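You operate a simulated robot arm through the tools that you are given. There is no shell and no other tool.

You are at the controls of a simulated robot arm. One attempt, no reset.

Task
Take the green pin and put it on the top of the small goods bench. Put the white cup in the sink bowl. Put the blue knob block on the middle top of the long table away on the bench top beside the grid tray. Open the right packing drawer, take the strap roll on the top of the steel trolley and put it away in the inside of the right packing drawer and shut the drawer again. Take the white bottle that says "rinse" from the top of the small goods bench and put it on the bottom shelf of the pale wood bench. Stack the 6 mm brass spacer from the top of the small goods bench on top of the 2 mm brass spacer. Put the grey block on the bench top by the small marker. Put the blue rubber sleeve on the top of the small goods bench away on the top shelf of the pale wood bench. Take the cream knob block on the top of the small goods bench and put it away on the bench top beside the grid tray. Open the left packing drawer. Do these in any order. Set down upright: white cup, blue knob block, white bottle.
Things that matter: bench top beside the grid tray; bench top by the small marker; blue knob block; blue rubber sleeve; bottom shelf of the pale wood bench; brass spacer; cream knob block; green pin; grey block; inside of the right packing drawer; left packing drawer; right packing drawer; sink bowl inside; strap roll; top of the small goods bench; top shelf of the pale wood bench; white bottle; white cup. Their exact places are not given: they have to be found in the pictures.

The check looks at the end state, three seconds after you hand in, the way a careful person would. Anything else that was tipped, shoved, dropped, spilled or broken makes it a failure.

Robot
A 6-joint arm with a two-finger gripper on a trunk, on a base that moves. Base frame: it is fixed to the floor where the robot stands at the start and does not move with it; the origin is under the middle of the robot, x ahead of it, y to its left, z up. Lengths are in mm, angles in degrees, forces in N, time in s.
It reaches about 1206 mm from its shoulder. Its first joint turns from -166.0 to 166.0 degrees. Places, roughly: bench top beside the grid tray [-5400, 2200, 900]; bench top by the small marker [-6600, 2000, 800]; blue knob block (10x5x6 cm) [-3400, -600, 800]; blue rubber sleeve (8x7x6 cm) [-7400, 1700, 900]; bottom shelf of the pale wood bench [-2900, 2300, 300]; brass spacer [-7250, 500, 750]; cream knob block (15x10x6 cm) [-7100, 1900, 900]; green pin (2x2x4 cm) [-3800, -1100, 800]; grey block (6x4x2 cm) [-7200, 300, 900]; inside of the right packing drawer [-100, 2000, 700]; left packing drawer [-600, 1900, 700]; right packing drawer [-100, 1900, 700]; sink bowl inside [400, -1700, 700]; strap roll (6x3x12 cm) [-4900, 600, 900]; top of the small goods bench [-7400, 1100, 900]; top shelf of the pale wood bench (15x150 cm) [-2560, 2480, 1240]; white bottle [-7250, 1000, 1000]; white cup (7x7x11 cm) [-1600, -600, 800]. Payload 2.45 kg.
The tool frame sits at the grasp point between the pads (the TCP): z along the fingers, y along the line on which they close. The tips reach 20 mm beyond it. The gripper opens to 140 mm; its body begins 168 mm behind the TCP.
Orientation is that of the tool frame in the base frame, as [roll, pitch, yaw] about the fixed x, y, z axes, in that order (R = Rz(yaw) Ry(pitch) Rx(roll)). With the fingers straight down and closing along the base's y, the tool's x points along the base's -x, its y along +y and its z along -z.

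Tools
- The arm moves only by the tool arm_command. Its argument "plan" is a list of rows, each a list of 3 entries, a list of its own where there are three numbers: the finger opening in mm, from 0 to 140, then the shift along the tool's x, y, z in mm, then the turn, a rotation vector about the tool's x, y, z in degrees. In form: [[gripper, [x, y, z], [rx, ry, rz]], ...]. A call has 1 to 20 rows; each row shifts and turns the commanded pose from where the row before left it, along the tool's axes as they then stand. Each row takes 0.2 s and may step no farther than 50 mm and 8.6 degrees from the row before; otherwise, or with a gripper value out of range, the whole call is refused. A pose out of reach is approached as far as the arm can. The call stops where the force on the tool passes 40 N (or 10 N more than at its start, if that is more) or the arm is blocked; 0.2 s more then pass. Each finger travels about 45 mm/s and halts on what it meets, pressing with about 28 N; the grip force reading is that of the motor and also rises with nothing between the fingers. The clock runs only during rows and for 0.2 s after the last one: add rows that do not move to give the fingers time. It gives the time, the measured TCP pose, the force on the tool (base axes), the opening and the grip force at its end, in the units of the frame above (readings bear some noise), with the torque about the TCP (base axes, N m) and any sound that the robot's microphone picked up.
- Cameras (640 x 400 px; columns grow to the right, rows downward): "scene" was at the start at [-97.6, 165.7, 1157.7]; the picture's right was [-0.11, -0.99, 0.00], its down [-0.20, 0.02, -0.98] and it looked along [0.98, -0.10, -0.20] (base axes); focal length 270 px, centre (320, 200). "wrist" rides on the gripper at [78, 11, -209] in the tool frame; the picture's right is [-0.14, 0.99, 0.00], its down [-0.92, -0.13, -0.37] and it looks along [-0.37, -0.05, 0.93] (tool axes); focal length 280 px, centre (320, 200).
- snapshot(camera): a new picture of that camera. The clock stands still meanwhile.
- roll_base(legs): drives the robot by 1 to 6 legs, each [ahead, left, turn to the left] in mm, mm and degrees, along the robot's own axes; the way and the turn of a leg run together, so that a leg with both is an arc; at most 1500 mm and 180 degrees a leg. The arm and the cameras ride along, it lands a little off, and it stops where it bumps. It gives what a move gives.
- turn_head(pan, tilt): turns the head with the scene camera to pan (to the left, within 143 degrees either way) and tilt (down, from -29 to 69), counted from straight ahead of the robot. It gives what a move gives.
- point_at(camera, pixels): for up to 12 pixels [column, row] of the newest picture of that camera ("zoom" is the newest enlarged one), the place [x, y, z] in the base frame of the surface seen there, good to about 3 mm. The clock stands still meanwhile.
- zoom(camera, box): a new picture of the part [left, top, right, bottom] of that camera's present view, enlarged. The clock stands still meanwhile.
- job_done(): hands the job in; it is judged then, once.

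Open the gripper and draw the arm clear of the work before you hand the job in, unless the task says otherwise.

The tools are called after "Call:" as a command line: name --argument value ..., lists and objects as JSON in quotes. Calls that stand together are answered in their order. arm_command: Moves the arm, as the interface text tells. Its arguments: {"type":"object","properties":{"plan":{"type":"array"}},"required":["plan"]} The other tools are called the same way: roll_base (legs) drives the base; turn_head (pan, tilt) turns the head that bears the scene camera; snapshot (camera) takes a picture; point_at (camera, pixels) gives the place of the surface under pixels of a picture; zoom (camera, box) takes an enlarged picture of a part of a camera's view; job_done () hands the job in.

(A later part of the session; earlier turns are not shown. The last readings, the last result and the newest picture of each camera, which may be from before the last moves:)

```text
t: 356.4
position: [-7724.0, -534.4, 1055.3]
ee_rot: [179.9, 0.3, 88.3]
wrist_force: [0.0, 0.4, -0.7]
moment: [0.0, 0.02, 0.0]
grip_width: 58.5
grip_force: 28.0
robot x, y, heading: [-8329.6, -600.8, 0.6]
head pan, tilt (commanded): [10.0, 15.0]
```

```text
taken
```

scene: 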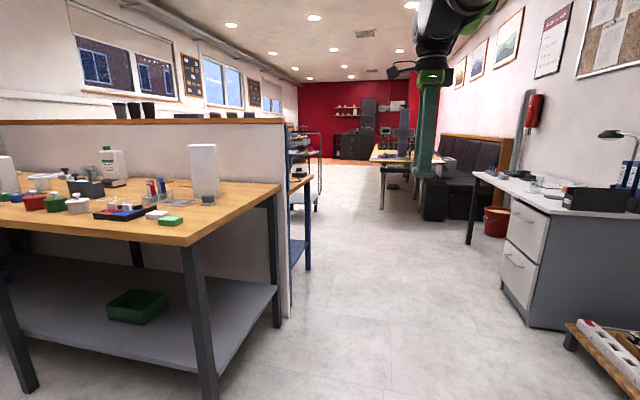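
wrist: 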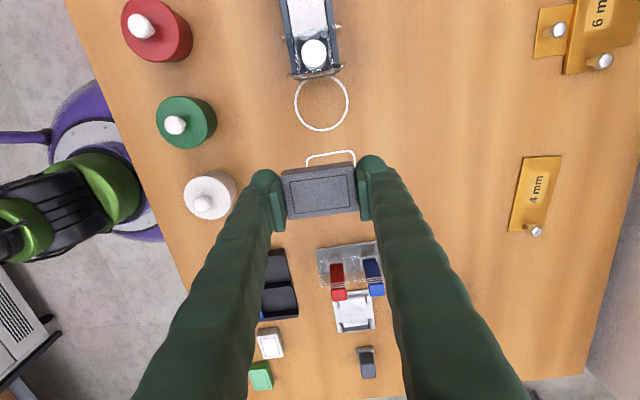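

The way east is clear. I drive 2470 mm ahead, turn to face +y and drive up between the blue bench and the trolley.

Call:
roll_base --legs '[[1300, 0, 0], [1180, 0, 0], [0, 0, 89]]'

Call:
roll_base --legs '[[1400, 0, 0], [500, 0, 0]]'

Call:
turn_head --pan 45 --tilt 20

Call:
snapshot --camera "scene"

```text
t: 372.3
position: [-5908.9, 8.5, 1055.6]
ee_rot: [179.9, 0.2, 176.1]
wrist_force: [-0.2, 0.9, -1.2]
moment: [-0.03, 0.01, 0.0]
grip_width: 58.5
grip_force: 28.3
robot x, y, heading: [-5868.0, -599.1, 88.4]
head pan, tilt (commanded): [10.0, 15.0]
```

```text
t: 381.8
position: [-5842.6, 1910.7, 1056.4]
ee_rot: [179.9, 0.1, 175.3]
wrist_force: [-0.3, -0.2, 0.1]
moment: [-0.01, -0.01, 0.02]
grip_width: 58.6
grip_force: 27.6
robot x, y, heading: [-5805.1, 1299.6, 87.7]
head pan, tilt (commanded): [10.0, 15.0]
```

```text
t: 382.8
position: [-5842.7, 1910.8, 1054.6]
ee_rot: [179.9, 0.1, 175.3]
wrist_force: [-0.5, -0.6, -0.2]
moment: [0.0, 0.01, 0.01]
grip_width: 58.3
grip_force: 27.9
robot x, y, heading: [-5804.9, 1299.8, 87.8]
head pan, tilt (commanded): [45.0, 20.0]
```

```text
taken
```

scene: 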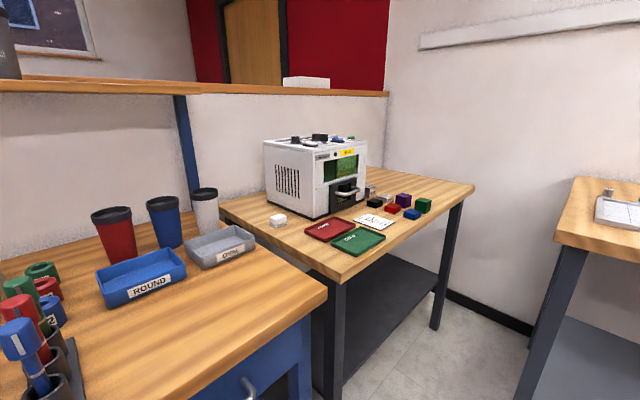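

The laser marker bench is in view with sample blocks at (365-430, 188-216). I measure the bench, blocks and the free area to choose the landing place.

Call:
zoom --camera "scene" --box '[300, 150, 480, 270]'

Call:
point_at --camera "scene" --pixels '[[374, 205], [392, 210], [411, 215], [424, 206], [403, 199], [383, 197], [440, 195], [400, 185], [372, 222], [470, 187], [345, 278], [390, 180]]'

```text
3.33 times, centred on (390, 210) of scene
```

zoom: 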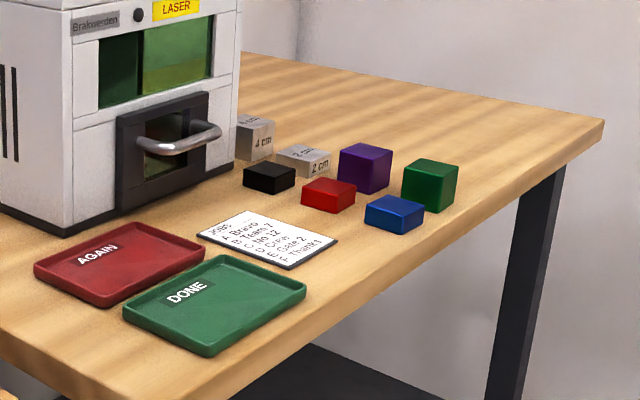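

```text
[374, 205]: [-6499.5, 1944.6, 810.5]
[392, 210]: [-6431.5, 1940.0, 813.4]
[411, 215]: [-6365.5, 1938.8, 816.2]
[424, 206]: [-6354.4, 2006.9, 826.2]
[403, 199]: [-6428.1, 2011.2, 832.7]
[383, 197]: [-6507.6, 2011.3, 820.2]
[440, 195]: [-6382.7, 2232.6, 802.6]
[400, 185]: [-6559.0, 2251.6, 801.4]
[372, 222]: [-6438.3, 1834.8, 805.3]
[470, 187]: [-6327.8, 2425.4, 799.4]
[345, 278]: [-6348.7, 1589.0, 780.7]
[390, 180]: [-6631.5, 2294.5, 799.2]
```

I measure the two aluminium blocks and the bench right next to them in the zoomed picture.

Call:
point_at --camera "zoom" --pixels '[[255, 125], [240, 145], [270, 145], [305, 150], [325, 165], [235, 60], [300, 110], [350, 110], [240, 170], [330, 140], [380, 120], [265, 100]]'

```text
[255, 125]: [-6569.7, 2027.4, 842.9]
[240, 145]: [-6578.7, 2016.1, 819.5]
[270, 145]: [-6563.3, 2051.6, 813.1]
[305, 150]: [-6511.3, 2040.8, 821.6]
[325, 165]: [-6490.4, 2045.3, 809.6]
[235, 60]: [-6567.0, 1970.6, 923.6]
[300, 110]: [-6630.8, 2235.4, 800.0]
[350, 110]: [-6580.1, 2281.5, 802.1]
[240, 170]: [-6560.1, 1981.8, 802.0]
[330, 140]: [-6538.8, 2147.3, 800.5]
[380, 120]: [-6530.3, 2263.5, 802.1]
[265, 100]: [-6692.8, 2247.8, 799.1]
```

I pick a landing place at about [-6575,2115], just right of the 4 cm block. I check the laser marker's height and then drive closer.

Call:
point_at --camera "scene" --pixels '[[320, 138], [365, 145], [270, 140], [350, 137], [368, 180], [300, 150], [275, 205]]'

Call:
roll_base --legs '[[0, 170, 0], [200, 0, 0]]'

Call:
turn_head --pan 45 --tilt 25

Call:
snapshot --camera "scene"

```text
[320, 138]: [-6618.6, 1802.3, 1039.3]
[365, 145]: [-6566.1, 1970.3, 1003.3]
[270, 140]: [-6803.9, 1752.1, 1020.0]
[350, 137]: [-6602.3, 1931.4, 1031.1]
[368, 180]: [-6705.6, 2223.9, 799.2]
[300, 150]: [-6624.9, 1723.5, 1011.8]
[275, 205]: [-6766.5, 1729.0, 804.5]
```

```text
t: 385.5
position: [-6008.3, 2118.5, 1055.5]
ee_rot: [179.9, 0.4, 175.6]
wrist_force: [-0.5, -0.3, -0.4]
moment: [0.0, 0.03, 0.04]
grip_width: 58.6
grip_force: 27.7
robot x, y, heading: [-5970.0, 1509.3, 88.2]
head pan, tilt (commanded): [45.0, 20.0]
```

```text
t: 386.1
position: [-6006.9, 2118.9, 1055.6]
ee_rot: [179.9, 0.1, 175.5]
wrist_force: [-0.3, -0.8, -1.1]
moment: [0.01, 0.0, 0.0]
grip_width: 58.7
grip_force: 28.1
robot x, y, heading: [-5974.4, 1508.2, 88.1]
head pan, tilt (commanded): [45.0, 25.0]
```

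```text
taken
```

scene: 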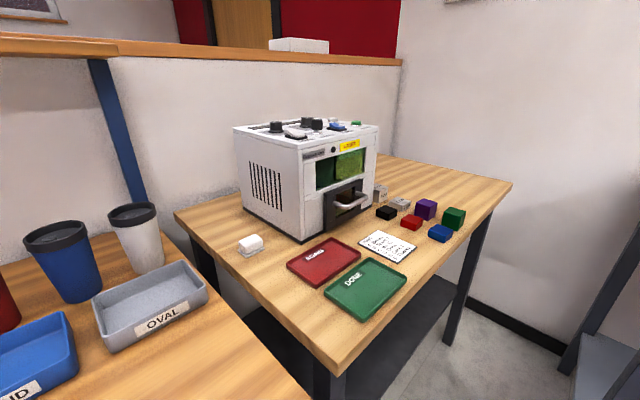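

The marker's top is at z 1040 and its right face at y 1970, so I stay on the far side of it. I turn the hand back by 94 degrees and move along y about 2130 to x -6575.

Call:
arm_command --plan '[[0, [0, 0, 0], [0, 0, -8]], [0, [0, 0, 0], [0, 0, -8.4]], [0, [0, 0, 0], [0, 0, -8.4]], [0, [0, 0, 0], [0, 0, -8.4]], [0, [0, 0, 0], [0, 0, -8.4]], [0, [0, 0, 0], [0, 0, -8.4]], [0, [0, 0, 0], [0, 0, -8.4]], [0, [0, 0, 0], [0, 0, -8.4]], [0, [0, 0, 0], [0, 0, -8.4]], [0, [0, 0, 0], [0, 0, -8.4]], [0, [0, 0, 0], [0, 0, -8.4]], [0, [0, 0, 0], [0, 0, -2.9]], [0, [0, 0, 0], [0, 0, 0]]]'

Call:
arm_command --plan '[[0, [-3, 20, 0], [0, 0, 0]], [0, [-2, 40, 0], [0, 0, 0]], [0, [-1, 46, 0], [0, 0, 0]], [0, [-1, 46, 0], [0, 0, 0]], [0, [-1, 46, 0], [0, 0, 0]], [0, [-1, 46, 0], [0, 0, 0]], [0, [-1, 46, 0], [0, 0, 0]], [0, [-1, 46, 0], [0, 0, 0]], [0, [0, 46, 0], [0, 0, 0]], [0, [0, 46, 0], [0, 0, 0]], [0, [0, 46, 0], [0, 0, 0]], [0, [0, 46, 0], [0, 0, 0]], [0, [0, 30, 0], [0, 0, 0]], [0, [0, 18, 0], [0, 0, 0]], [0, [0, 0, 0], [0, 0, 0]]]'

Call:
snapshot --camera "wrist"

Call:
snapshot --camera "scene"

```text
t: 388.9
position: [-6008.5, 2119.3, 1055.8]
ee_rot: [-179.8, 0.0, -89.4]
wrist_force: [0.2, 0.1, -1.1]
moment: [0.0, -0.02, -0.01]
grip_width: 58.5
grip_force: 28.3
robot x, y, heading: [-5970.6, 1509.9, 88.0]
head pan, tilt (commanded): [45.0, 25.0]
```

```text
t: 392.1
position: [-6576.8, 2124.9, 1054.0]
ee_rot: [-179.8, 0.0, -89.6]
wrist_force: [0.2, -0.2, 0.1]
moment: [-0.05, 0.0, 0.02]
grip_width: 58.9
grip_force: 27.9
robot x, y, heading: [-5969.1, 1510.7, 88.0]
head pan, tilt (commanded): [45.0, 25.0]
```

```text
taken
```

wrist: 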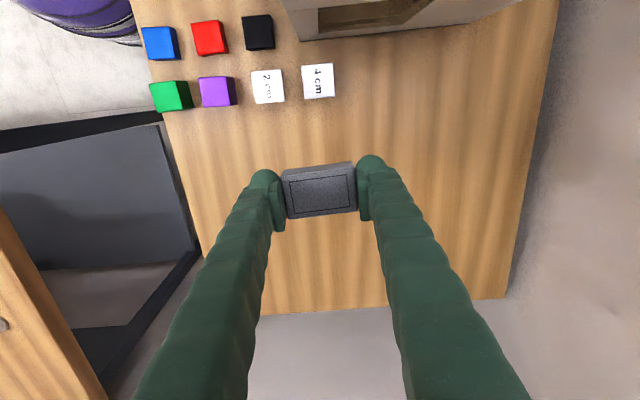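

```text
taken
```

scene: 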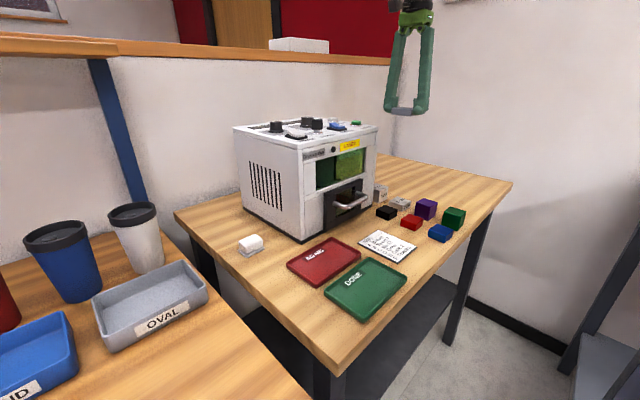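

The landing spot under the hand is bare wood, about 50 mm from the 4 cm block. I measure the bench and block edges there.

Call:
point_at --camera "wrist" --pixels '[[320, 140], [305, 97], [333, 95], [317, 80], [350, 130], [300, 35], [420, 140], [267, 100]]'

```text
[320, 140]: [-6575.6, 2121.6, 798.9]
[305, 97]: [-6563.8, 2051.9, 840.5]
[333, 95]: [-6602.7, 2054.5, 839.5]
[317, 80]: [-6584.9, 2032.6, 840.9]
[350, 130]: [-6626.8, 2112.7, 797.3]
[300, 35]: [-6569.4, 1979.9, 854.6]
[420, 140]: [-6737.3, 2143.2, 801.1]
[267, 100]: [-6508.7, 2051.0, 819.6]
```

Bench top is z 799, so the hand must end near z 820. I descend to about 830, shifting 8 mm closer to the blocks.

Call:
arm_command --plan '[[0, [8, 0, 10], [0, 0, 0]], [0, [0, 0, 25], [0, 0, 0]], [0, [0, 0, 30], [0, 0, 0]], [0, [0, 0, 30], [0, 0, 0]], [0, [0, 0, 30], [0, 0, 0]], [0, [0, 0, 30], [0, 0, 0]], [0, [0, 0, 30], [0, 0, 0]], [0, [0, 0, 22], [0, 0, 0]], [0, [0, 0, 12], [0, 0, 0]], [0, [0, 0, 5], [0, 0, 0]], [0, [0, 0, 0], [0, 0, 0]]]'

Call:
snapshot --camera "wrist"

Call:
snapshot --camera "scene"

```text
t: 394.6
position: [-6577.6, 2117.5, 830.3]
ee_rot: [-179.8, 0.0, -89.5]
wrist_force: [0.0, 0.7, -0.3]
moment: [0.0, 0.01, -0.03]
grip_width: 58.9
grip_force: 28.0
robot x, y, heading: [-5971.2, 1510.3, 88.3]
head pan, tilt (commanded): [45.0, 25.0]
```

```text
taken
```

wrist: 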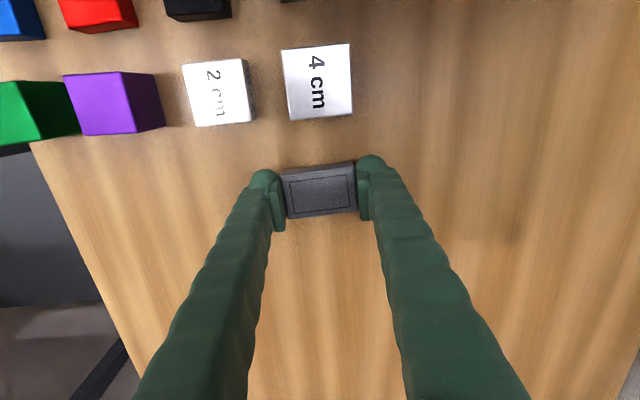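

```text
taken
```

scene: 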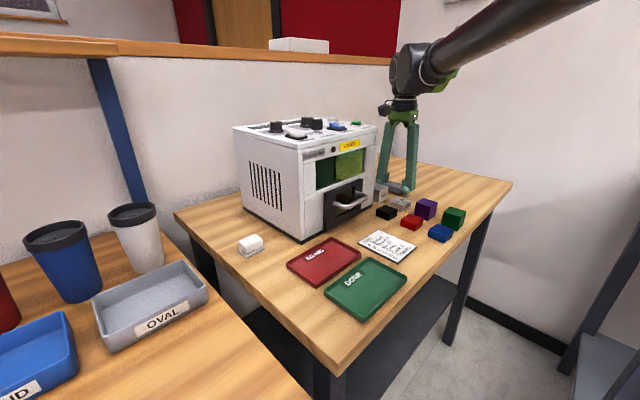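

The block hangs just above the bench behind the "4 cm" block, clear of everything. I lower in millimetre steps to contact.

Call:
arm_command --plan '[[0, [0, 0, 3], [0, 0, 0]], [0, [0, 0, 3], [0, 0, 0]], [0, [0, 0, 1.5], [0, 0, 0]], [0, [0, 0, 0], [0, 0, 0]]]'

Call:
arm_command --plan '[[0, [0, 0, 1], [0, 0, 0]], [0, [0, 0, 1], [0, 0, 0]], [0, [0, 0, 0], [0, 0, 0]]]'

```text
t: 395.6
position: [-6575.7, 2116.4, 821.7]
ee_rot: [-179.8, 0.1, -89.5]
wrist_force: [-1.0, 0.7, 4.7]
moment: [0.11, 0.21, -0.01]
grip_width: 58.7
grip_force: 27.9
robot x, y, heading: [-5971.5, 1510.3, 88.1]
head pan, tilt (commanded): [45.0, 25.0]
```

```text
t: 396.4
position: [-6575.1, 2115.8, 820.5]
ee_rot: [-179.8, 0.2, -89.4]
wrist_force: [-7.8, 1.7, 28.2]
moment: [0.03, 0.18, 0.0]
grip_width: 58.5
grip_force: 28.1
robot x, y, heading: [-5966.5, 1511.0, 88.1]
head pan, tilt (commanded): [45.0, 25.0]
```

Firm contact. I ease up a millimetre, open to 95 mm and lift away.

Call:
arm_command --plan '[[0, [0, 0, -1.2], [0, 0, 0]], [65, [0, 0, 0], [0, 0, 0]], [75, [0, 0, 0], [0, 0, 0]], [90, [0, 0, 0], [0, 0, 0]], [90, [0, 0, 0], [0, 0, 0]], [90, [0, 0, -8], [0, 0, 0]], [90, [0, 0, -20], [0, 0, 0]], [90, [0, 0, -40], [0, 0, 0]], [90, [0, 0, -45], [0, 0, 0]], [90, [0, 0, -45], [0, 0, 0]], [90, [0, 0, -45], [0, 0, 0]], [90, [0, 0, -30], [0, 0, 0]], [90, [0, 0, 0], [0, 0, 0]]]'

Call:
snapshot --camera "wrist"

```text
t: 399.1
position: [-6577.4, 2117.1, 1052.5]
ee_rot: [-179.8, 0.0, -89.6]
wrist_force: [0.8, 0.0, -0.2]
moment: [-0.01, 0.0, 0.05]
grip_width: 89.8
grip_force: 0.1
robot x, y, heading: [-5967.8, 1510.1, 88.0]
head pan, tilt (commanded): [45.0, 25.0]
```

```text
taken
```

wrist: 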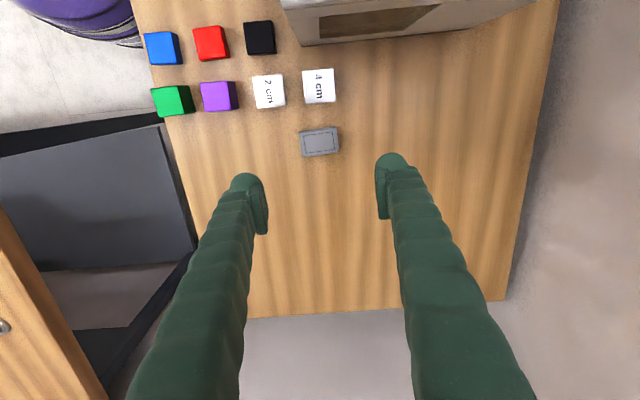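

The grey block lies beside the other samples. I retract the arm along the same line, then drive around the trolley to the long table for the green pin.

Call:
arm_command --plan '[[90, [0, -30, 0], [0, 0, 0]], [90, [0, -46, 0], [0, 0, 0]], [90, [0, -46, 0], [0, 0, 0]], [90, [0, -46, 0], [0, 0, 0]], [90, [0, -46, 0], [0, 0, 0]], [90, [0, -46, 0], [0, 0, 0]], [90, [0, -46, 0], [0, 0, 0]], [90, [0, -46, 0], [0, 0, 0]], [90, [0, -46, 0], [0, 0, 0]], [90, [0, -46, 0], [0, 0, 0]], [90, [0, -46, 0], [0, 0, 0]], [90, [0, -46, 0], [0, 0, 0]], [90, [0, -46, 0], [0, 0, 0]], [90, [0, -20, 0], [0, 0, 0]], [90, [0, 0, 0], [0, 0, 0]]]'

Call:
roll_base --legs '[[-280, 0, 0], [0, -1000, 0], [0, -950, 0], [0, 0, -178], [1250, 0, 0]]'

Call:
turn_head --pan 0 --tilt 22

Call:
snapshot --camera "scene"

```text
t: 402.4
position: [-5975.9, 2122.3, 1056.3]
ee_rot: [-179.7, 0.0, -89.5]
wrist_force: [-0.8, -0.1, 0.3]
moment: [0.0, 0.01, -0.01]
grip_width: 89.9
grip_force: 0.0
robot x, y, heading: [-5971.6, 1510.9, 88.1]
head pan, tilt (commanded): [45.0, 25.0]
```

```text
t: 426.9
position: [-4069.4, -712.1, 1056.0]
ee_rot: [-179.9, 0.0, 91.4]
wrist_force: [1.1, -0.8, -0.4]
moment: [0.01, 0.03, 0.0]
grip_width: 90.0
grip_force: 0.0
robot x, y, heading: [-4084.2, -100.7, -91.1]
head pan, tilt (commanded): [45.0, 25.0]
```

```text
t: 428.0
position: [-4069.8, -712.0, 1055.7]
ee_rot: [-179.8, -0.1, 91.4]
wrist_force: [-0.7, 0.5, -0.8]
moment: [0.02, 0.0, -0.01]
grip_width: 90.2
grip_force: 0.0
robot x, y, heading: [-4082.8, -102.2, -91.1]
head pan, tilt (commanded): [0.0, 22.0]
```

```text
taken
```

scene: 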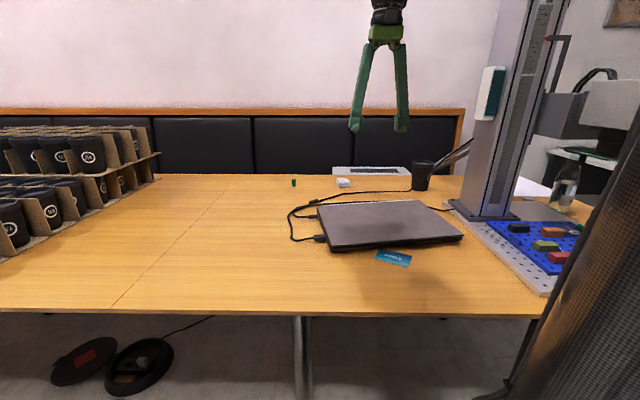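

The green pin stands at (294,182); a laptop with cables lies at right and a tall column beyond. I zoom and measure.

Call:
zoom --camera "scene" --box '[260, 150, 380, 230]'

Call:
point_at --camera "scene" --pixels '[[294, 181], [294, 185], [343, 182], [375, 171], [300, 213], [420, 175], [390, 210], [320, 200], [505, 150]]'

```text
5.00 times, centred on (320, 190) of scene
```

zoom: 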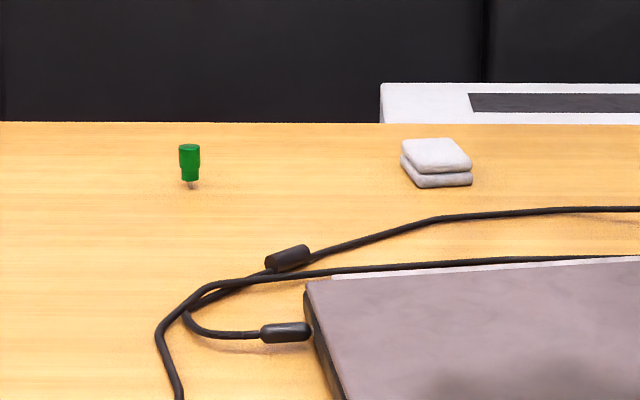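

```text
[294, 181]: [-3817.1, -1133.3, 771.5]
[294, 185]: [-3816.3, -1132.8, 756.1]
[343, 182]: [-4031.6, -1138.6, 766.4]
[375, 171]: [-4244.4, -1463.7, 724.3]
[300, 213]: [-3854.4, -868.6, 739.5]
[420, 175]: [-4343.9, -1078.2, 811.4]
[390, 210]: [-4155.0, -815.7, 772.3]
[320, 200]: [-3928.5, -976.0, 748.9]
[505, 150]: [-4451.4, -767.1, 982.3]
```

The pin stands upright at about [-3817,-1135] with its green cap up to z 780. I strafe left 255 mm and go 60 mm closer so it comes straight ahead.

Call:
roll_base --legs '[[0, 260, 0], [55, 0, 0]]'

Call:
snapshot --camera "wrist"

```text
t: 430.4
position: [-3811.4, -772.9, 1055.9]
ee_rot: [-179.8, 0.0, 91.5]
wrist_force: [0.2, -0.4, 0.4]
moment: [-0.01, 0.01, -0.05]
grip_width: 90.0
grip_force: 0.1
robot x, y, heading: [-3828.6, -157.8, -91.1]
head pan, tilt (commanded): [0.0, 22.0]
```

```text
taken
```

wrist: 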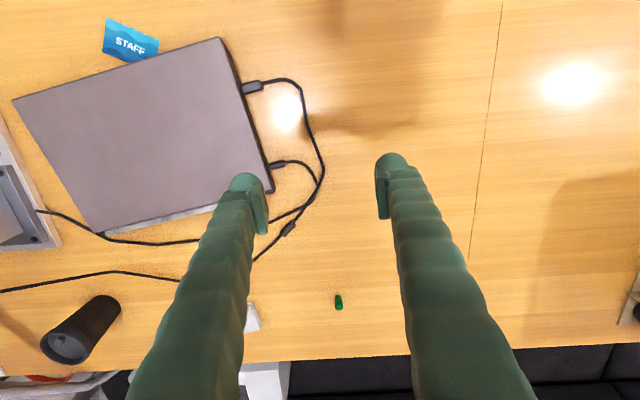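

The pin shows at (338,302). I reach forward 330 mm at height and look down on it.

Call:
arm_command --plan '[[80, [-30, 0, 0], [0, 0, 0]], [70, [-48, 0, 0], [0, 0, 0]], [60, [-48, 0, 0], [0, 0, 0]], [60, [-48, 0, 0], [0, 0, 0]], [60, [-48, 0, 0], [0, 0, 0]], [60, [-48, 0, 0], [0, 0, 0]], [60, [-40, 0, 0], [0, 0, 0]], [60, [-20, 0, 0], [0, 0, 0]], [60, [0, 0, 0], [0, 0, 0]]]'

Call:
snapshot --camera "wrist"

```text
t: 432.4
position: [-3804.2, -1102.6, 1055.0]
ee_rot: [-179.8, 0.0, 91.4]
wrist_force: [-1.1, 1.6, -0.3]
moment: [0.02, 0.03, 0.02]
grip_width: 60.1
grip_force: 0.1
robot x, y, heading: [-3826.0, -161.6, -91.2]
head pan, tilt (commanded): [0.0, 22.0]
```

```text
taken
```

wrist: 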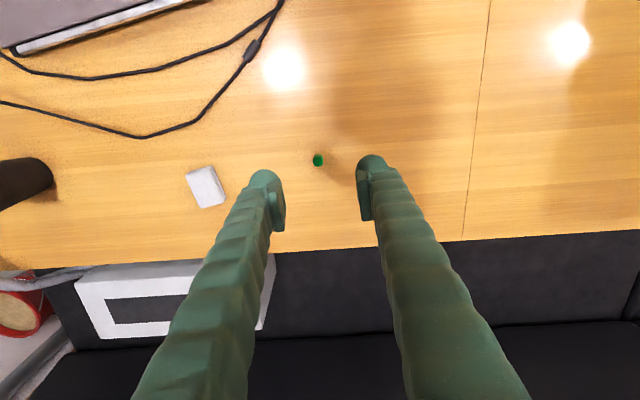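

Call:
zoom --camera "wrist" --box '[280, 135, 360, 185]'

Call:
point_at --camera "wrist" --pixels '[[318, 160], [316, 157], [319, 163], [318, 155], [330, 165], [300, 165]]'

```text
8.00 times, centred on (320, 160) of wrist
```

zoom: 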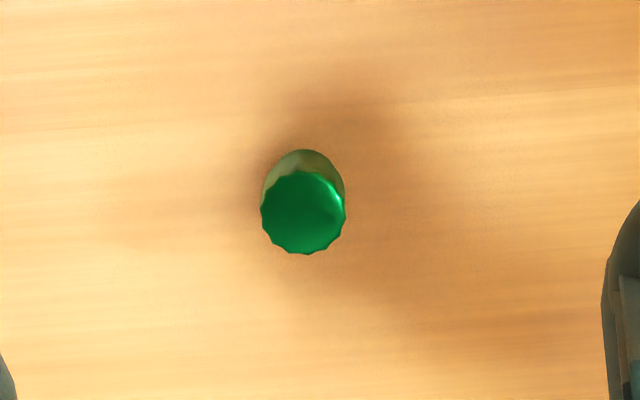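

```text
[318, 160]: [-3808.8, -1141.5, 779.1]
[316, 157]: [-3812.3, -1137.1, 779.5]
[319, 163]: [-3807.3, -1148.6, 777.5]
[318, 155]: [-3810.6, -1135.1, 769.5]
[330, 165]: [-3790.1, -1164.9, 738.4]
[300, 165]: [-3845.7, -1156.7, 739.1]
```

The cap centre is about [-3810,-1143.5], top z 779. I align and descend to z 785 first.

Call:
arm_command --plan '[[60, [-40.9, -6.5, 0], [0, 0, 0]], [60, [0, 0, 40], [0, 0, 0]], [60, [0, 0, 48], [0, 0, 0]], [60, [0, 0, 48], [0, 0, 0]], [60, [0, 0, 48], [0, 0, 0]], [60, [0, 0, 45], [0, 0, 0]], [60, [0, 0, 28], [0, 0, 0]], [60, [0, 0, 12], [0, 0, 0]], [60, [0, 0, 0], [0, 0, 0]]]'

Call:
zoom --camera "wrist" --box '[220, 120, 420, 260]'

```text
t: 434.4
position: [-3809.6, -1144.0, 787.2]
ee_rot: [-179.9, 0.1, 91.4]
wrist_force: [-0.9, 0.8, 0.3]
moment: [0.0, 0.0, 0.03]
grip_width: 60.0
grip_force: 0.1
robot x, y, heading: [-3823.0, -161.4, -90.8]
head pan, tilt (commanded): [0.0, 22.0]
```

```text
2.86 times, centred on (320, 190) of wrist
```

zoom: 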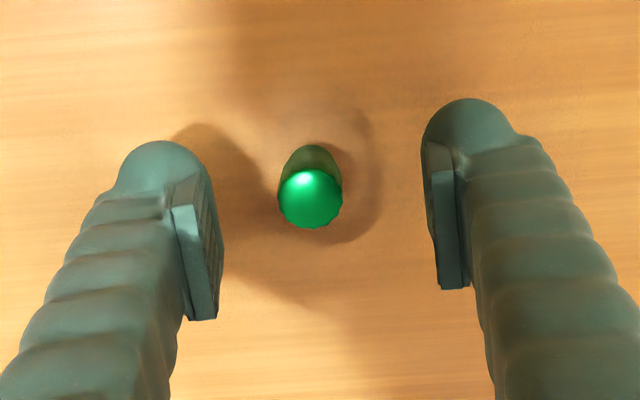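

The pin is nearly centred between the pads. I correct 2.5 mm, go down to z 770 and close softly.

Call:
arm_command --plan '[[60, [2, -2.5, 8], [0, 0, 0]], [60, [0, 0, 8], [0, 0, 0]], [40, [0, 0, 0], [0, 0, 0]], [25, [0, 0, 0], [0, 0, 0]], [10, [0, 0, 0], [0, 0, 0]], [0, [0, 0, 0], [0, 0, 0]], [0, [0, 0, 0], [0, 0, 0]], [0, [0, 0, 0], [0, 0, 0]]]'

Call:
arm_command --plan '[[0, [0, 0, -3], [0, 0, 0]], [0, [0, 0, -8], [0, 0, 0]], [0, [0, 0, -15], [0, 0, 0]], [0, [0, 0, 0], [0, 0, 0]]]'

Call:
zoom --camera "wrist" --box '[220, 120, 420, 260]'

```text
t: 436.2
position: [-3811.2, -1142.7, 771.7]
ee_rot: [-179.9, 0.0, 91.4]
wrist_force: [0.4, 0.1, 0.1]
moment: [0.02, -0.02, 0.02]
grip_width: 16.0
grip_force: 28.2
robot x, y, heading: [-3828.2, -159.9, -91.0]
head pan, tilt (commanded): [0.0, 22.0]
```

```text
t: 437.2
position: [-3812.6, -1142.3, 798.0]
ee_rot: [-179.8, 0.0, 91.3]
wrist_force: [-0.4, -0.4, -0.7]
moment: [0.01, 0.02, -0.02]
grip_width: 16.1
grip_force: 28.4
robot x, y, heading: [-3827.7, -164.8, -91.2]
head pan, tilt (commanded): [0.0, 22.0]
```

```text
2.86 times, centred on (320, 190) of wrist
```

zoom: 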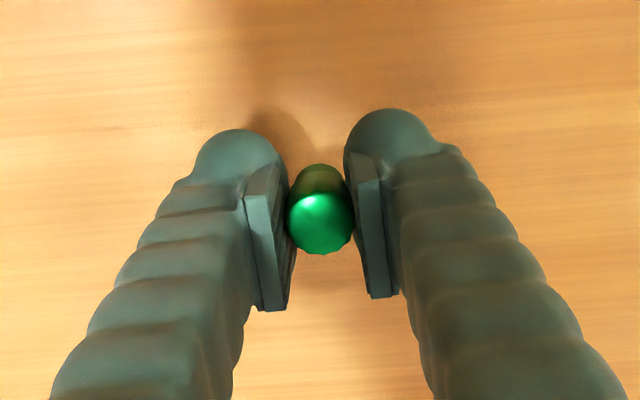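

The pin is held (16 mm, 28 N), its tip 33 mm below the tool point. I lift it, retract the arm and prepare to drive west.

Call:
arm_command --plan '[[0, [0, 0, -30], [0, 0, 0]], [0, [0, 0, -40], [0, 0, 0]], [0, [0, 0, -45], [0, 0, 0]], [0, [0, 0, -45], [0, 0, 0]], [0, [0, 0, -45], [0, 0, 0]], [0, [0, 0, -40], [0, 0, 0]], [0, [0, 0, -15], [0, 0, 0]], [0, [25, 0, 0], [0, 0, 0]], [0, [45, 0, 0], [0, 0, 0]], [0, [45, 0, 0], [0, 0, 0]], [0, [45, 0, 0], [0, 0, 0]], [0, [45, 0, 0], [0, 0, 0]], [0, [45, 0, 0], [0, 0, 0]], [0, [45, 0, 0], [0, 0, 0]], [0, [45, 0, 0], [0, 0, 0]], [0, [30, 0, 0], [0, 0, 0]], [0, [0, 0, 0], [0, 0, 0]]]'

Call:
snapshot --camera "wrist"

```text
t: 440.8
position: [-3821.4, -769.9, 1058.5]
ee_rot: [-179.8, 0.0, 91.4]
wrist_force: [0.4, -1.1, -0.8]
moment: [-0.01, 0.0, -0.02]
grip_width: 15.9
grip_force: 28.0
robot x, y, heading: [-3826.2, -159.3, -91.1]
head pan, tilt (commanded): [0.0, 22.0]
```

```text
taken
```

wrist: 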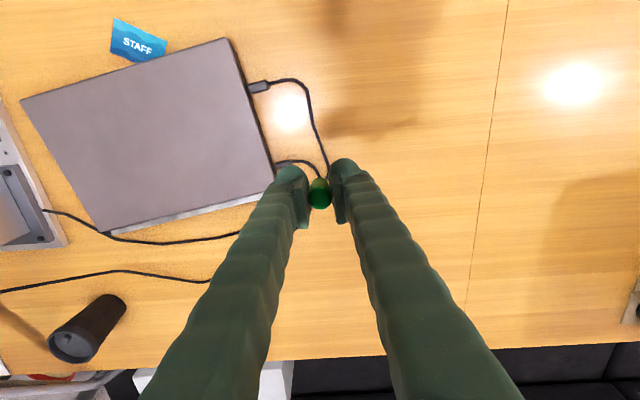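

The pin is safely held. I turn in place to face west and check the corridor between trolley and table.

Call:
roll_base --legs '[[-20, 0, 0], [0, 0, -89]]'

Call:
turn_head --pan 0 --tilt 20

Call:
snapshot --camera "scene"

Call:
point_at --camera "scene" --pixels '[[320, 300], [200, 260], [250, 215], [380, 300], [470, 280], [520, 330], [100, 280]]'

```text
t: 445.4
position: [-4436.2, -163.9, 1059.1]
ee_rot: [-179.8, 0.0, 3.0]
wrist_force: [0.0, 0.0, 0.8]
moment: [0.02, 0.03, 0.02]
grip_width: 15.9
grip_force: 27.6
robot x, y, heading: [-3824.1, -141.2, -179.7]
head pan, tilt (commanded): [0.0, 22.0]
```

```text
t: 446.0
position: [-4435.3, -162.4, 1059.0]
ee_rot: [-179.8, 0.0, 3.0]
wrist_force: [-0.3, 1.2, 0.4]
moment: [0.01, 0.02, 0.02]
grip_width: 15.7
grip_force: 27.5
robot x, y, heading: [-3825.5, -141.5, -179.6]
head pan, tilt (commanded): [0.0, 20.0]
```

```text
taken
```

scene: 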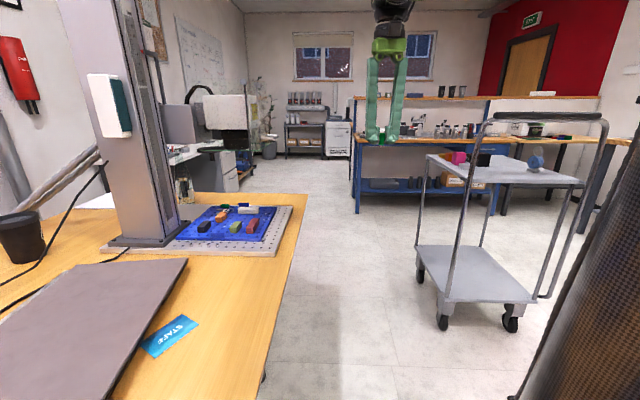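

```text
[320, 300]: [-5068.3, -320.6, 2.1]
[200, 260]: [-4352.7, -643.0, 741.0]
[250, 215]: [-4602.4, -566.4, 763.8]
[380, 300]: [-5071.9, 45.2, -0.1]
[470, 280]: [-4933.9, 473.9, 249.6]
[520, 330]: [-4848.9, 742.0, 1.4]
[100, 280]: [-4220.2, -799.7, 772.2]
```

The corridor is free: table edge at y -530, trolley at y 285, me at y -141. I drive west, then shift to the passage past the blue bench and on to the far aisle.

Call:
roll_base --legs '[[1500, 0, 0], [400, 0, 0], [0, 430, 0]]'

Call:
roll_base --legs '[[1500, 0, 0], [1100, 0, 0], [0, 0, -90]]'

```text
t: 457.7
position: [-6332.4, -561.2, 1058.9]
ee_rot: [-179.7, 0.0, 1.4]
wrist_force: [1.1, 0.6, -0.9]
moment: [0.01, 0.0, 0.01]
grip_width: 16.4
grip_force: 28.0
robot x, y, heading: [-5723.3, -554.0, 179.0]
head pan, tilt (commanded): [0.0, 20.0]
```

```text
t: 474.2
position: [-8327.2, 59.4, 1060.1]
ee_rot: [-179.7, 0.0, -89.3]
wrist_force: [0.1, 0.2, 0.0]
moment: [-0.03, 0.04, 0.0]
grip_width: 16.5
grip_force: 27.6
robot x, y, heading: [-8327.8, -550.1, 88.3]
head pan, tilt (commanded): [0.0, 20.0]
```

I drive up the aisle by 1200 mm and turn to face the bench again.

Call:
roll_base --legs '[[1200, 0, 0], [0, 0, -88.5]]'

Call:
roll_base --legs '[[190, 0, 0]]'

Call:
snapshot --camera "wrist"

Call:
snapshot --camera "scene"

```text
t: 483.9
position: [-7694.0, 653.9, 1059.2]
ee_rot: [-179.8, 0.1, -176.0]
wrist_force: [-0.1, 0.2, 0.1]
moment: [0.02, 0.0, -0.02]
grip_width: 16.4
grip_force: 27.6
robot x, y, heading: [-8304.1, 623.2, 1.5]
head pan, tilt (commanded): [0.0, 20.0]
```

```text
t: 485.5
position: [-7505.7, 656.9, 1059.2]
ee_rot: [-179.9, 0.0, -176.2]
wrist_force: [0.0, -0.1, -0.2]
moment: [-0.02, 0.01, 0.0]
grip_width: 16.5
grip_force: 27.5
robot x, y, heading: [-8113.7, 626.3, 1.5]
head pan, tilt (commanded): [0.0, 20.0]
```

```text
taken
```

wrist: 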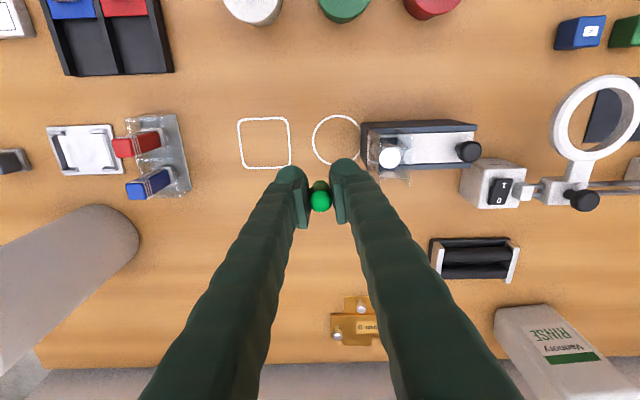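

```text
taken
```

scene: 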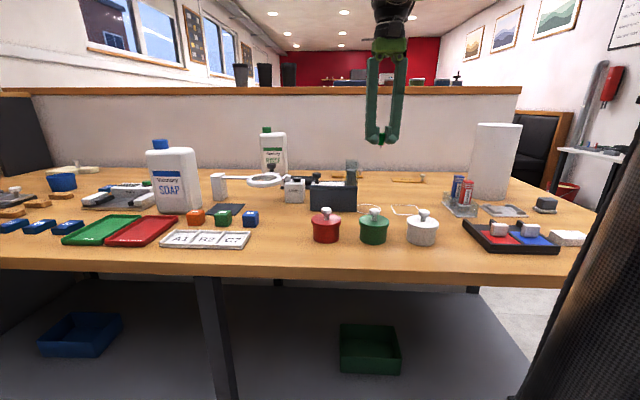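

Bare bench lies ahead around [-7400,655]. I move 105 mm forward and lower the pin to just above the surface.

Call:
arm_command --plan '[[0, [-20, 0, 0], [0, 0, 0]], [0, [-35, 0, 0], [0, 0, 0]], [0, [-35, 0, 0], [0, 0, 0]], [0, [-15, 0, 0], [0, 0, 0]], [0, [0, 0, 20], [0, 0, 0]], [0, [0, 0, 35], [0, 0, 0]], [0, [0, 0, 40], [0, 0, 0]], [0, [0, 0, 30], [0, 0, 0]], [0, [0, 0, 20], [0, 0, 0]], [0, [0, 0, 10], [0, 0, 0]], [0, [0, 0, 0], [0, 0, 0]]]'

Call:
snapshot --camera "wrist"

Call:
zoom --camera "scene" --box '[300, 100, 500, 240]'

```text
t: 487.9
position: [-7399.7, 664.5, 904.2]
ee_rot: [-179.8, 0.1, -176.2]
wrist_force: [1.1, 0.3, -0.5]
moment: [-0.01, -0.04, -0.01]
grip_width: 16.8
grip_force: 28.1
robot x, y, heading: [-8110.5, 625.8, 1.4]
head pan, tilt (commanded): [0.0, 20.0]
```

```text
taken
```

wrist: 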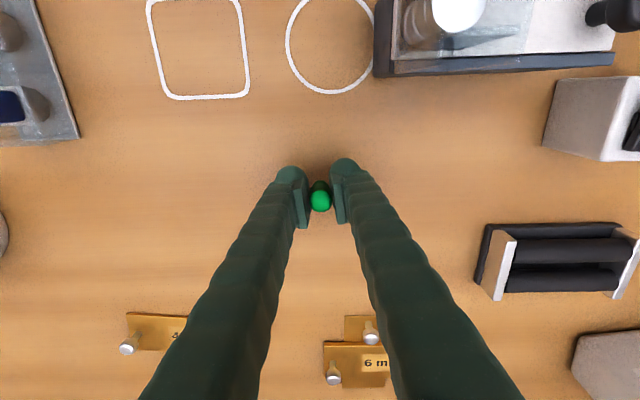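

```text
2.86 times, centred on (400, 170) of scene
```

zoom: 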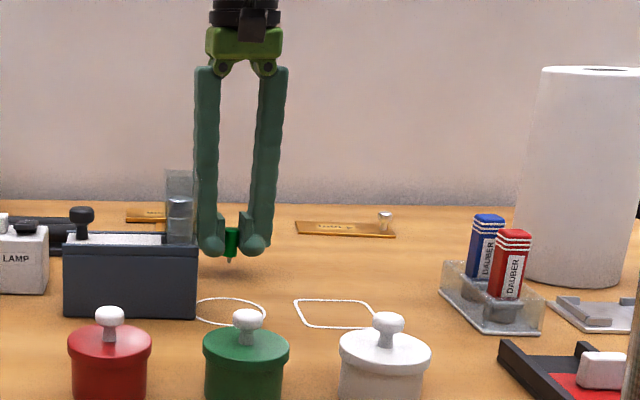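

The pin hangs vertical about 11 mm above the bench. I lower it in small rows until the tip touches.

Call:
arm_command --plan '[[0, [0, 0, 3], [0, 0, 0]], [0, [0, 0, 3], [0, 0, 0]], [0, [0, 0, 2], [0, 0, 0]], [0, [0, 0, 0], [0, 0, 0]]]'

Call:
arm_command --plan '[[0, [0, 0, 1], [0, 0, 0]], [0, [0, 0, 1], [0, 0, 0]], [0, [0, 0, 0], [0, 0, 0]]]'

```text
t: 488.9
position: [-7400.0, 664.4, 897.0]
ee_rot: [-179.8, 0.0, -176.2]
wrist_force: [0.4, 0.4, -0.1]
moment: [0.01, 0.01, -0.01]
grip_width: 16.3
grip_force: 28.4
robot x, y, heading: [-8118.1, 626.5, 1.2]
head pan, tilt (commanded): [0.0, 20.0]
```

```text
t: 489.7
position: [-7400.0, 663.8, 894.3]
ee_rot: [-179.8, 0.0, -176.1]
wrist_force: [-0.1, 0.3, -0.6]
moment: [0.02, 0.02, -0.01]
grip_width: 16.5
grip_force: 28.0
robot x, y, heading: [-8114.1, 624.9, 1.5]
head pan, tilt (commanded): [0.0, 20.0]
```

Call:
arm_command --plan '[[0, [0, 0, 0.7], [0, 0, 0]], [0, [0, 0, 0.5], [0, 0, 0]], [0, [0, 0, 0], [0, 0, 0]]]'

Call:
arm_command --plan '[[0, [0, 0, 0.5], [0, 0, 0]], [0, [0, 0, 0.3], [0, 0, 0]], [0, [0, 0, 0], [0, 0, 0]]]'

```text
t: 490.5
position: [-7399.7, 664.2, 892.5]
ee_rot: [-179.8, 0.0, -176.2]
wrist_force: [-0.3, 0.3, 0.0]
moment: [0.02, -0.02, -0.03]
grip_width: 16.8
grip_force: 27.6
robot x, y, heading: [-8114.2, 626.8, 1.4]
head pan, tilt (commanded): [0.0, 20.0]
```

```text
t: 491.3
position: [-7400.2, 664.1, 891.4]
ee_rot: [-179.8, -0.1, -176.2]
wrist_force: [0.2, 0.1, -0.1]
moment: [0.0, 0.05, 0.01]
grip_width: 16.5
grip_force: 27.7
robot x, y, heading: [-8112.9, 623.9, 1.3]
head pan, tilt (commanded): [0.0, 20.0]
```

Call:
arm_command --plan '[[0, [0, 0, 0.5], [0, 0, 0]], [0, [0, 0, 0.3], [0, 0, 0]], [0, [0, 0, 0], [0, 0, 0]]]'

Call:
zoom --camera "scene" --box '[340, 140, 420, 200]'

```text
t: 492.1
position: [-7399.4, 663.6, 891.3]
ee_rot: [-179.8, 0.1, -176.2]
wrist_force: [1.2, 1.6, 8.1]
moment: [0.05, -0.06, -0.01]
grip_width: 16.8
grip_force: 27.9
robot x, y, heading: [-8118.3, 627.0, 1.5]
head pan, tilt (commanded): [0.0, 20.0]
```

```text
6.67 times, centred on (380, 170) of scene
```

zoom: 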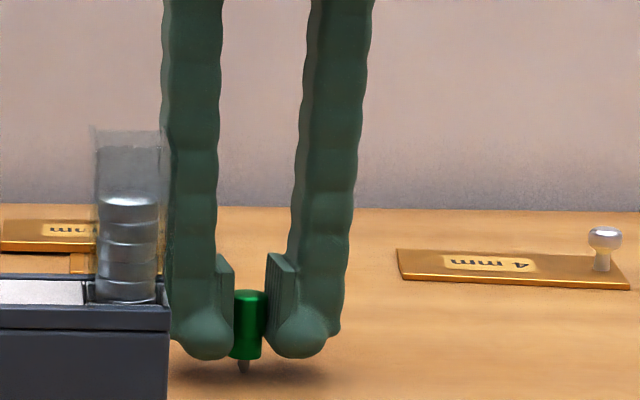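

Contact at 8 N and the pin is upright. I ease up 0.3 mm and open very slowly.

Call:
arm_command --plan '[[0, [0, 0, -0.3], [0, 0, 0]], [15, [0, 0, 0], [0, 0, 0]], [18, [0, 0, 0], [0, 0, 0]], [21, [0, 0, 0], [0, 0, 0]], [26, [0, 0, 0], [0, 0, 0]], [35, [0, 0, 0], [0, 0, 0]], [50, [0, 0, 0], [0, 0, 0]], [60, [0, 0, 0], [0, 0, 0]], [60, [0, 0, 0], [0, 0, 0]]]'

Call:
zoom --camera "scene" --box '[340, 140, 420, 200]'

```text
t: 494.1
position: [-7400.3, 664.0, 891.6]
ee_rot: [-179.9, -0.1, -176.2]
wrist_force: [0.6, 0.1, 0.1]
moment: [0.02, 0.01, 0.01]
grip_width: 60.1
grip_force: 0.0
robot x, y, heading: [-8116.6, 625.5, 1.4]
head pan, tilt (commanded): [0.0, 20.0]
```

```text
6.67 times, centred on (380, 170) of scene
```

zoom: 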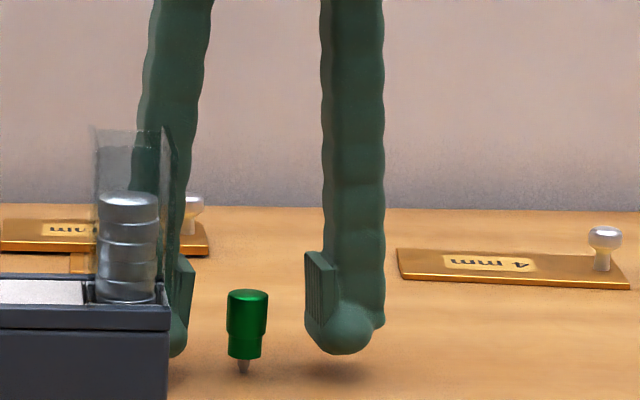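

The pin stands by itself. I lift straight up and check it from above.

Call:
arm_command --plan '[[60, [0, 0, -10], [0, 0, 0]], [60, [0, 0, -25], [0, 0, 0]], [60, [0, 0, -40], [0, 0, 0]], [60, [0, 0, -45], [0, 0, 0]], [60, [0, 0, -45], [0, 0, 0]], [60, [0, 0, 0], [0, 0, 0]]]'

Call:
snapshot --camera "wrist"

Call:
zoom --camera "scene" --box '[340, 140, 420, 200]'

```text
t: 495.5
position: [-7402.5, 665.3, 1058.1]
ee_rot: [-179.9, 0.1, -176.2]
wrist_force: [-0.1, -0.3, 0.3]
moment: [0.0, 0.0, 0.01]
grip_width: 60.3
grip_force: 0.0
robot x, y, heading: [-8114.6, 623.0, 1.7]
head pan, tilt (commanded): [0.0, 20.0]
```

```text
taken
```

wrist: 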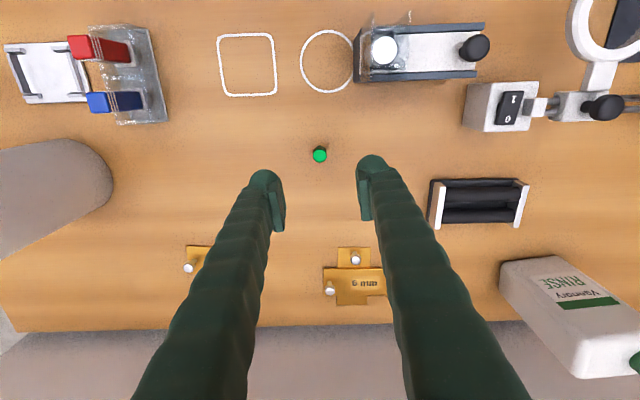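

```text
6.67 times, centred on (380, 170) of scene
```

zoom: 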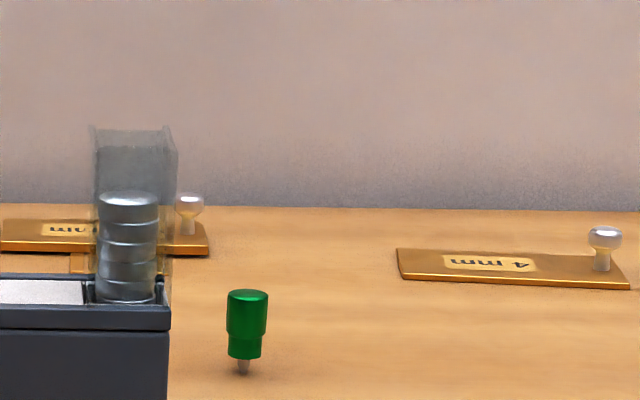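

The pin stands upright on the small goods bench. Now the RINSE bottle at (560,300): I measure it and what stands around it.

Call:
snapshot --camera "scene"

Call:
zoom --camera "scene" --box '[130, 110, 330, 240]'

Call:
point_at --camera "zoom" --pixels '[[440, 55], [438, 90], [415, 120], [480, 120], [445, 150], [150, 130], [160, 220], [100, 95], [480, 215], [420, 210], [280, 210], [560, 250]]'

```text
taken
```

scene: 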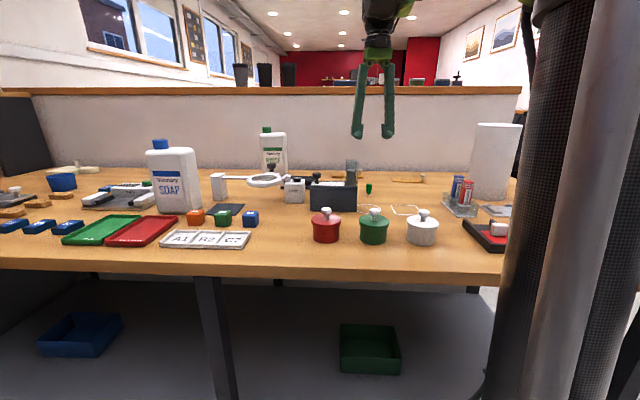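

```text
3.08 times, centred on (230, 175) of scene
```

zoom: 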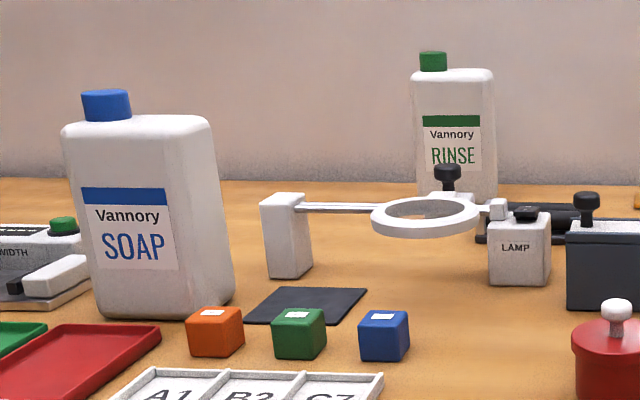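

```text
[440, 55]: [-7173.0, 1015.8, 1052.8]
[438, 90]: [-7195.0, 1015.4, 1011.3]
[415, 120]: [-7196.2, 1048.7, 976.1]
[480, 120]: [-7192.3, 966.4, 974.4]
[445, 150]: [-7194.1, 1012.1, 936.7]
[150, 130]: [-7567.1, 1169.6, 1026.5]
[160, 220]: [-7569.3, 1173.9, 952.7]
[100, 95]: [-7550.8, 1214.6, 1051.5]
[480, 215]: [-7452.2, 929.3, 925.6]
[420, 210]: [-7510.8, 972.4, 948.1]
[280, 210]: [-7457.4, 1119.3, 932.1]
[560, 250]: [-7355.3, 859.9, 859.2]
```

The RINSE bottle's front face is at x -7195, y 960 to 1054, shoulder z 1015 and cap z 1055. I will grip its body across y with the hand tilted 45 degrees, which also suits the shelf. I raise the hand and strafe left to y about 1000.

Call:
arm_command --plan '[[60, [0, 0, -35], [0, 0, 0]], [60, [0, 0, -35], [0, 0, 0]], [60, [0, 0, 0], [0, 0, 0]]]'

Call:
roll_base --legs '[[0, 370, 0]]'

Call:
snapshot --camera "wrist"

```text
t: 496.3
position: [-7399.9, 665.9, 1128.4]
ee_rot: [-179.9, 0.0, -176.2]
wrist_force: [-0.8, 0.2, -0.2]
moment: [-0.02, 0.01, -0.01]
grip_width: 60.2
grip_force: 0.0
robot x, y, heading: [-8121.0, 627.3, 1.5]
head pan, tilt (commanded): [0.0, 20.0]
```

```text
t: 498.7
position: [-7408.4, 1039.7, 1129.7]
ee_rot: [-179.8, 0.0, -175.9]
wrist_force: [-0.5, -0.5, -0.4]
moment: [-0.01, -0.01, -0.01]
grip_width: 60.1
grip_force: 0.0
robot x, y, heading: [-8121.8, 999.5, 1.7]
head pan, tilt (commanded): [0.0, 20.0]
```

```text
taken
```

wrist: 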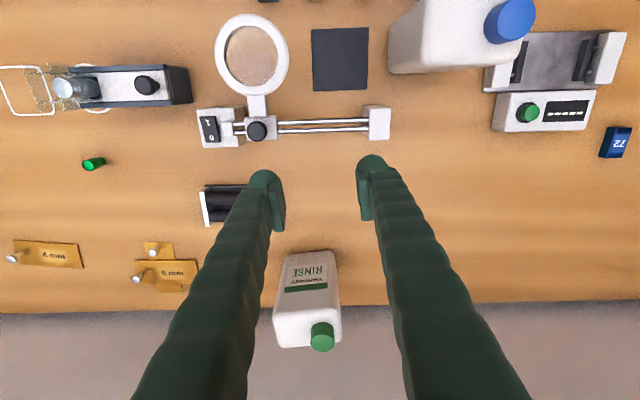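

The bottle is visible between the fingers at (308,300). I measure its faces.

Call:
point_at --camera "wrist" --pixels '[[286, 256], [333, 252], [280, 300], [340, 300], [277, 315], [340, 318], [290, 338], [338, 340], [322, 337], [305, 285], [300, 345]]'

Call:
zoom --camera "wrist" --box '[240, 220, 380, 370]'

```text
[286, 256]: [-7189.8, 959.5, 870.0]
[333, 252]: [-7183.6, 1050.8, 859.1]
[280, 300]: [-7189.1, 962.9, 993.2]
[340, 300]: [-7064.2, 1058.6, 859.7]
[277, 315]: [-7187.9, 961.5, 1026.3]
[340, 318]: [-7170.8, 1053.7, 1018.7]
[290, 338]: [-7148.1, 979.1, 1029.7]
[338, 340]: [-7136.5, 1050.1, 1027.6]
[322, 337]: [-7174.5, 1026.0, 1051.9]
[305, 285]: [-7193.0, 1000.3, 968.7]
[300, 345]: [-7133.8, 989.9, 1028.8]
```

```text
2.67 times, centred on (310, 295) of wrist
```

zoom: 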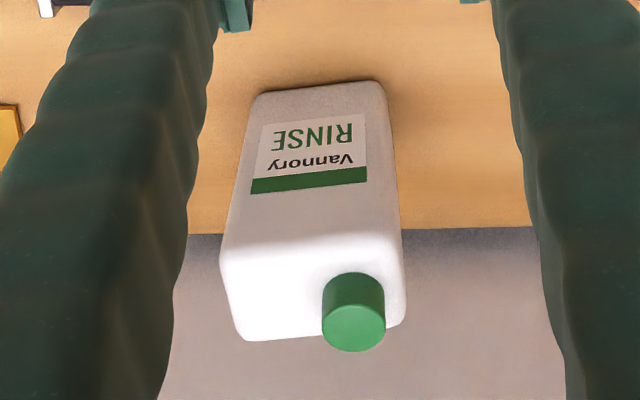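

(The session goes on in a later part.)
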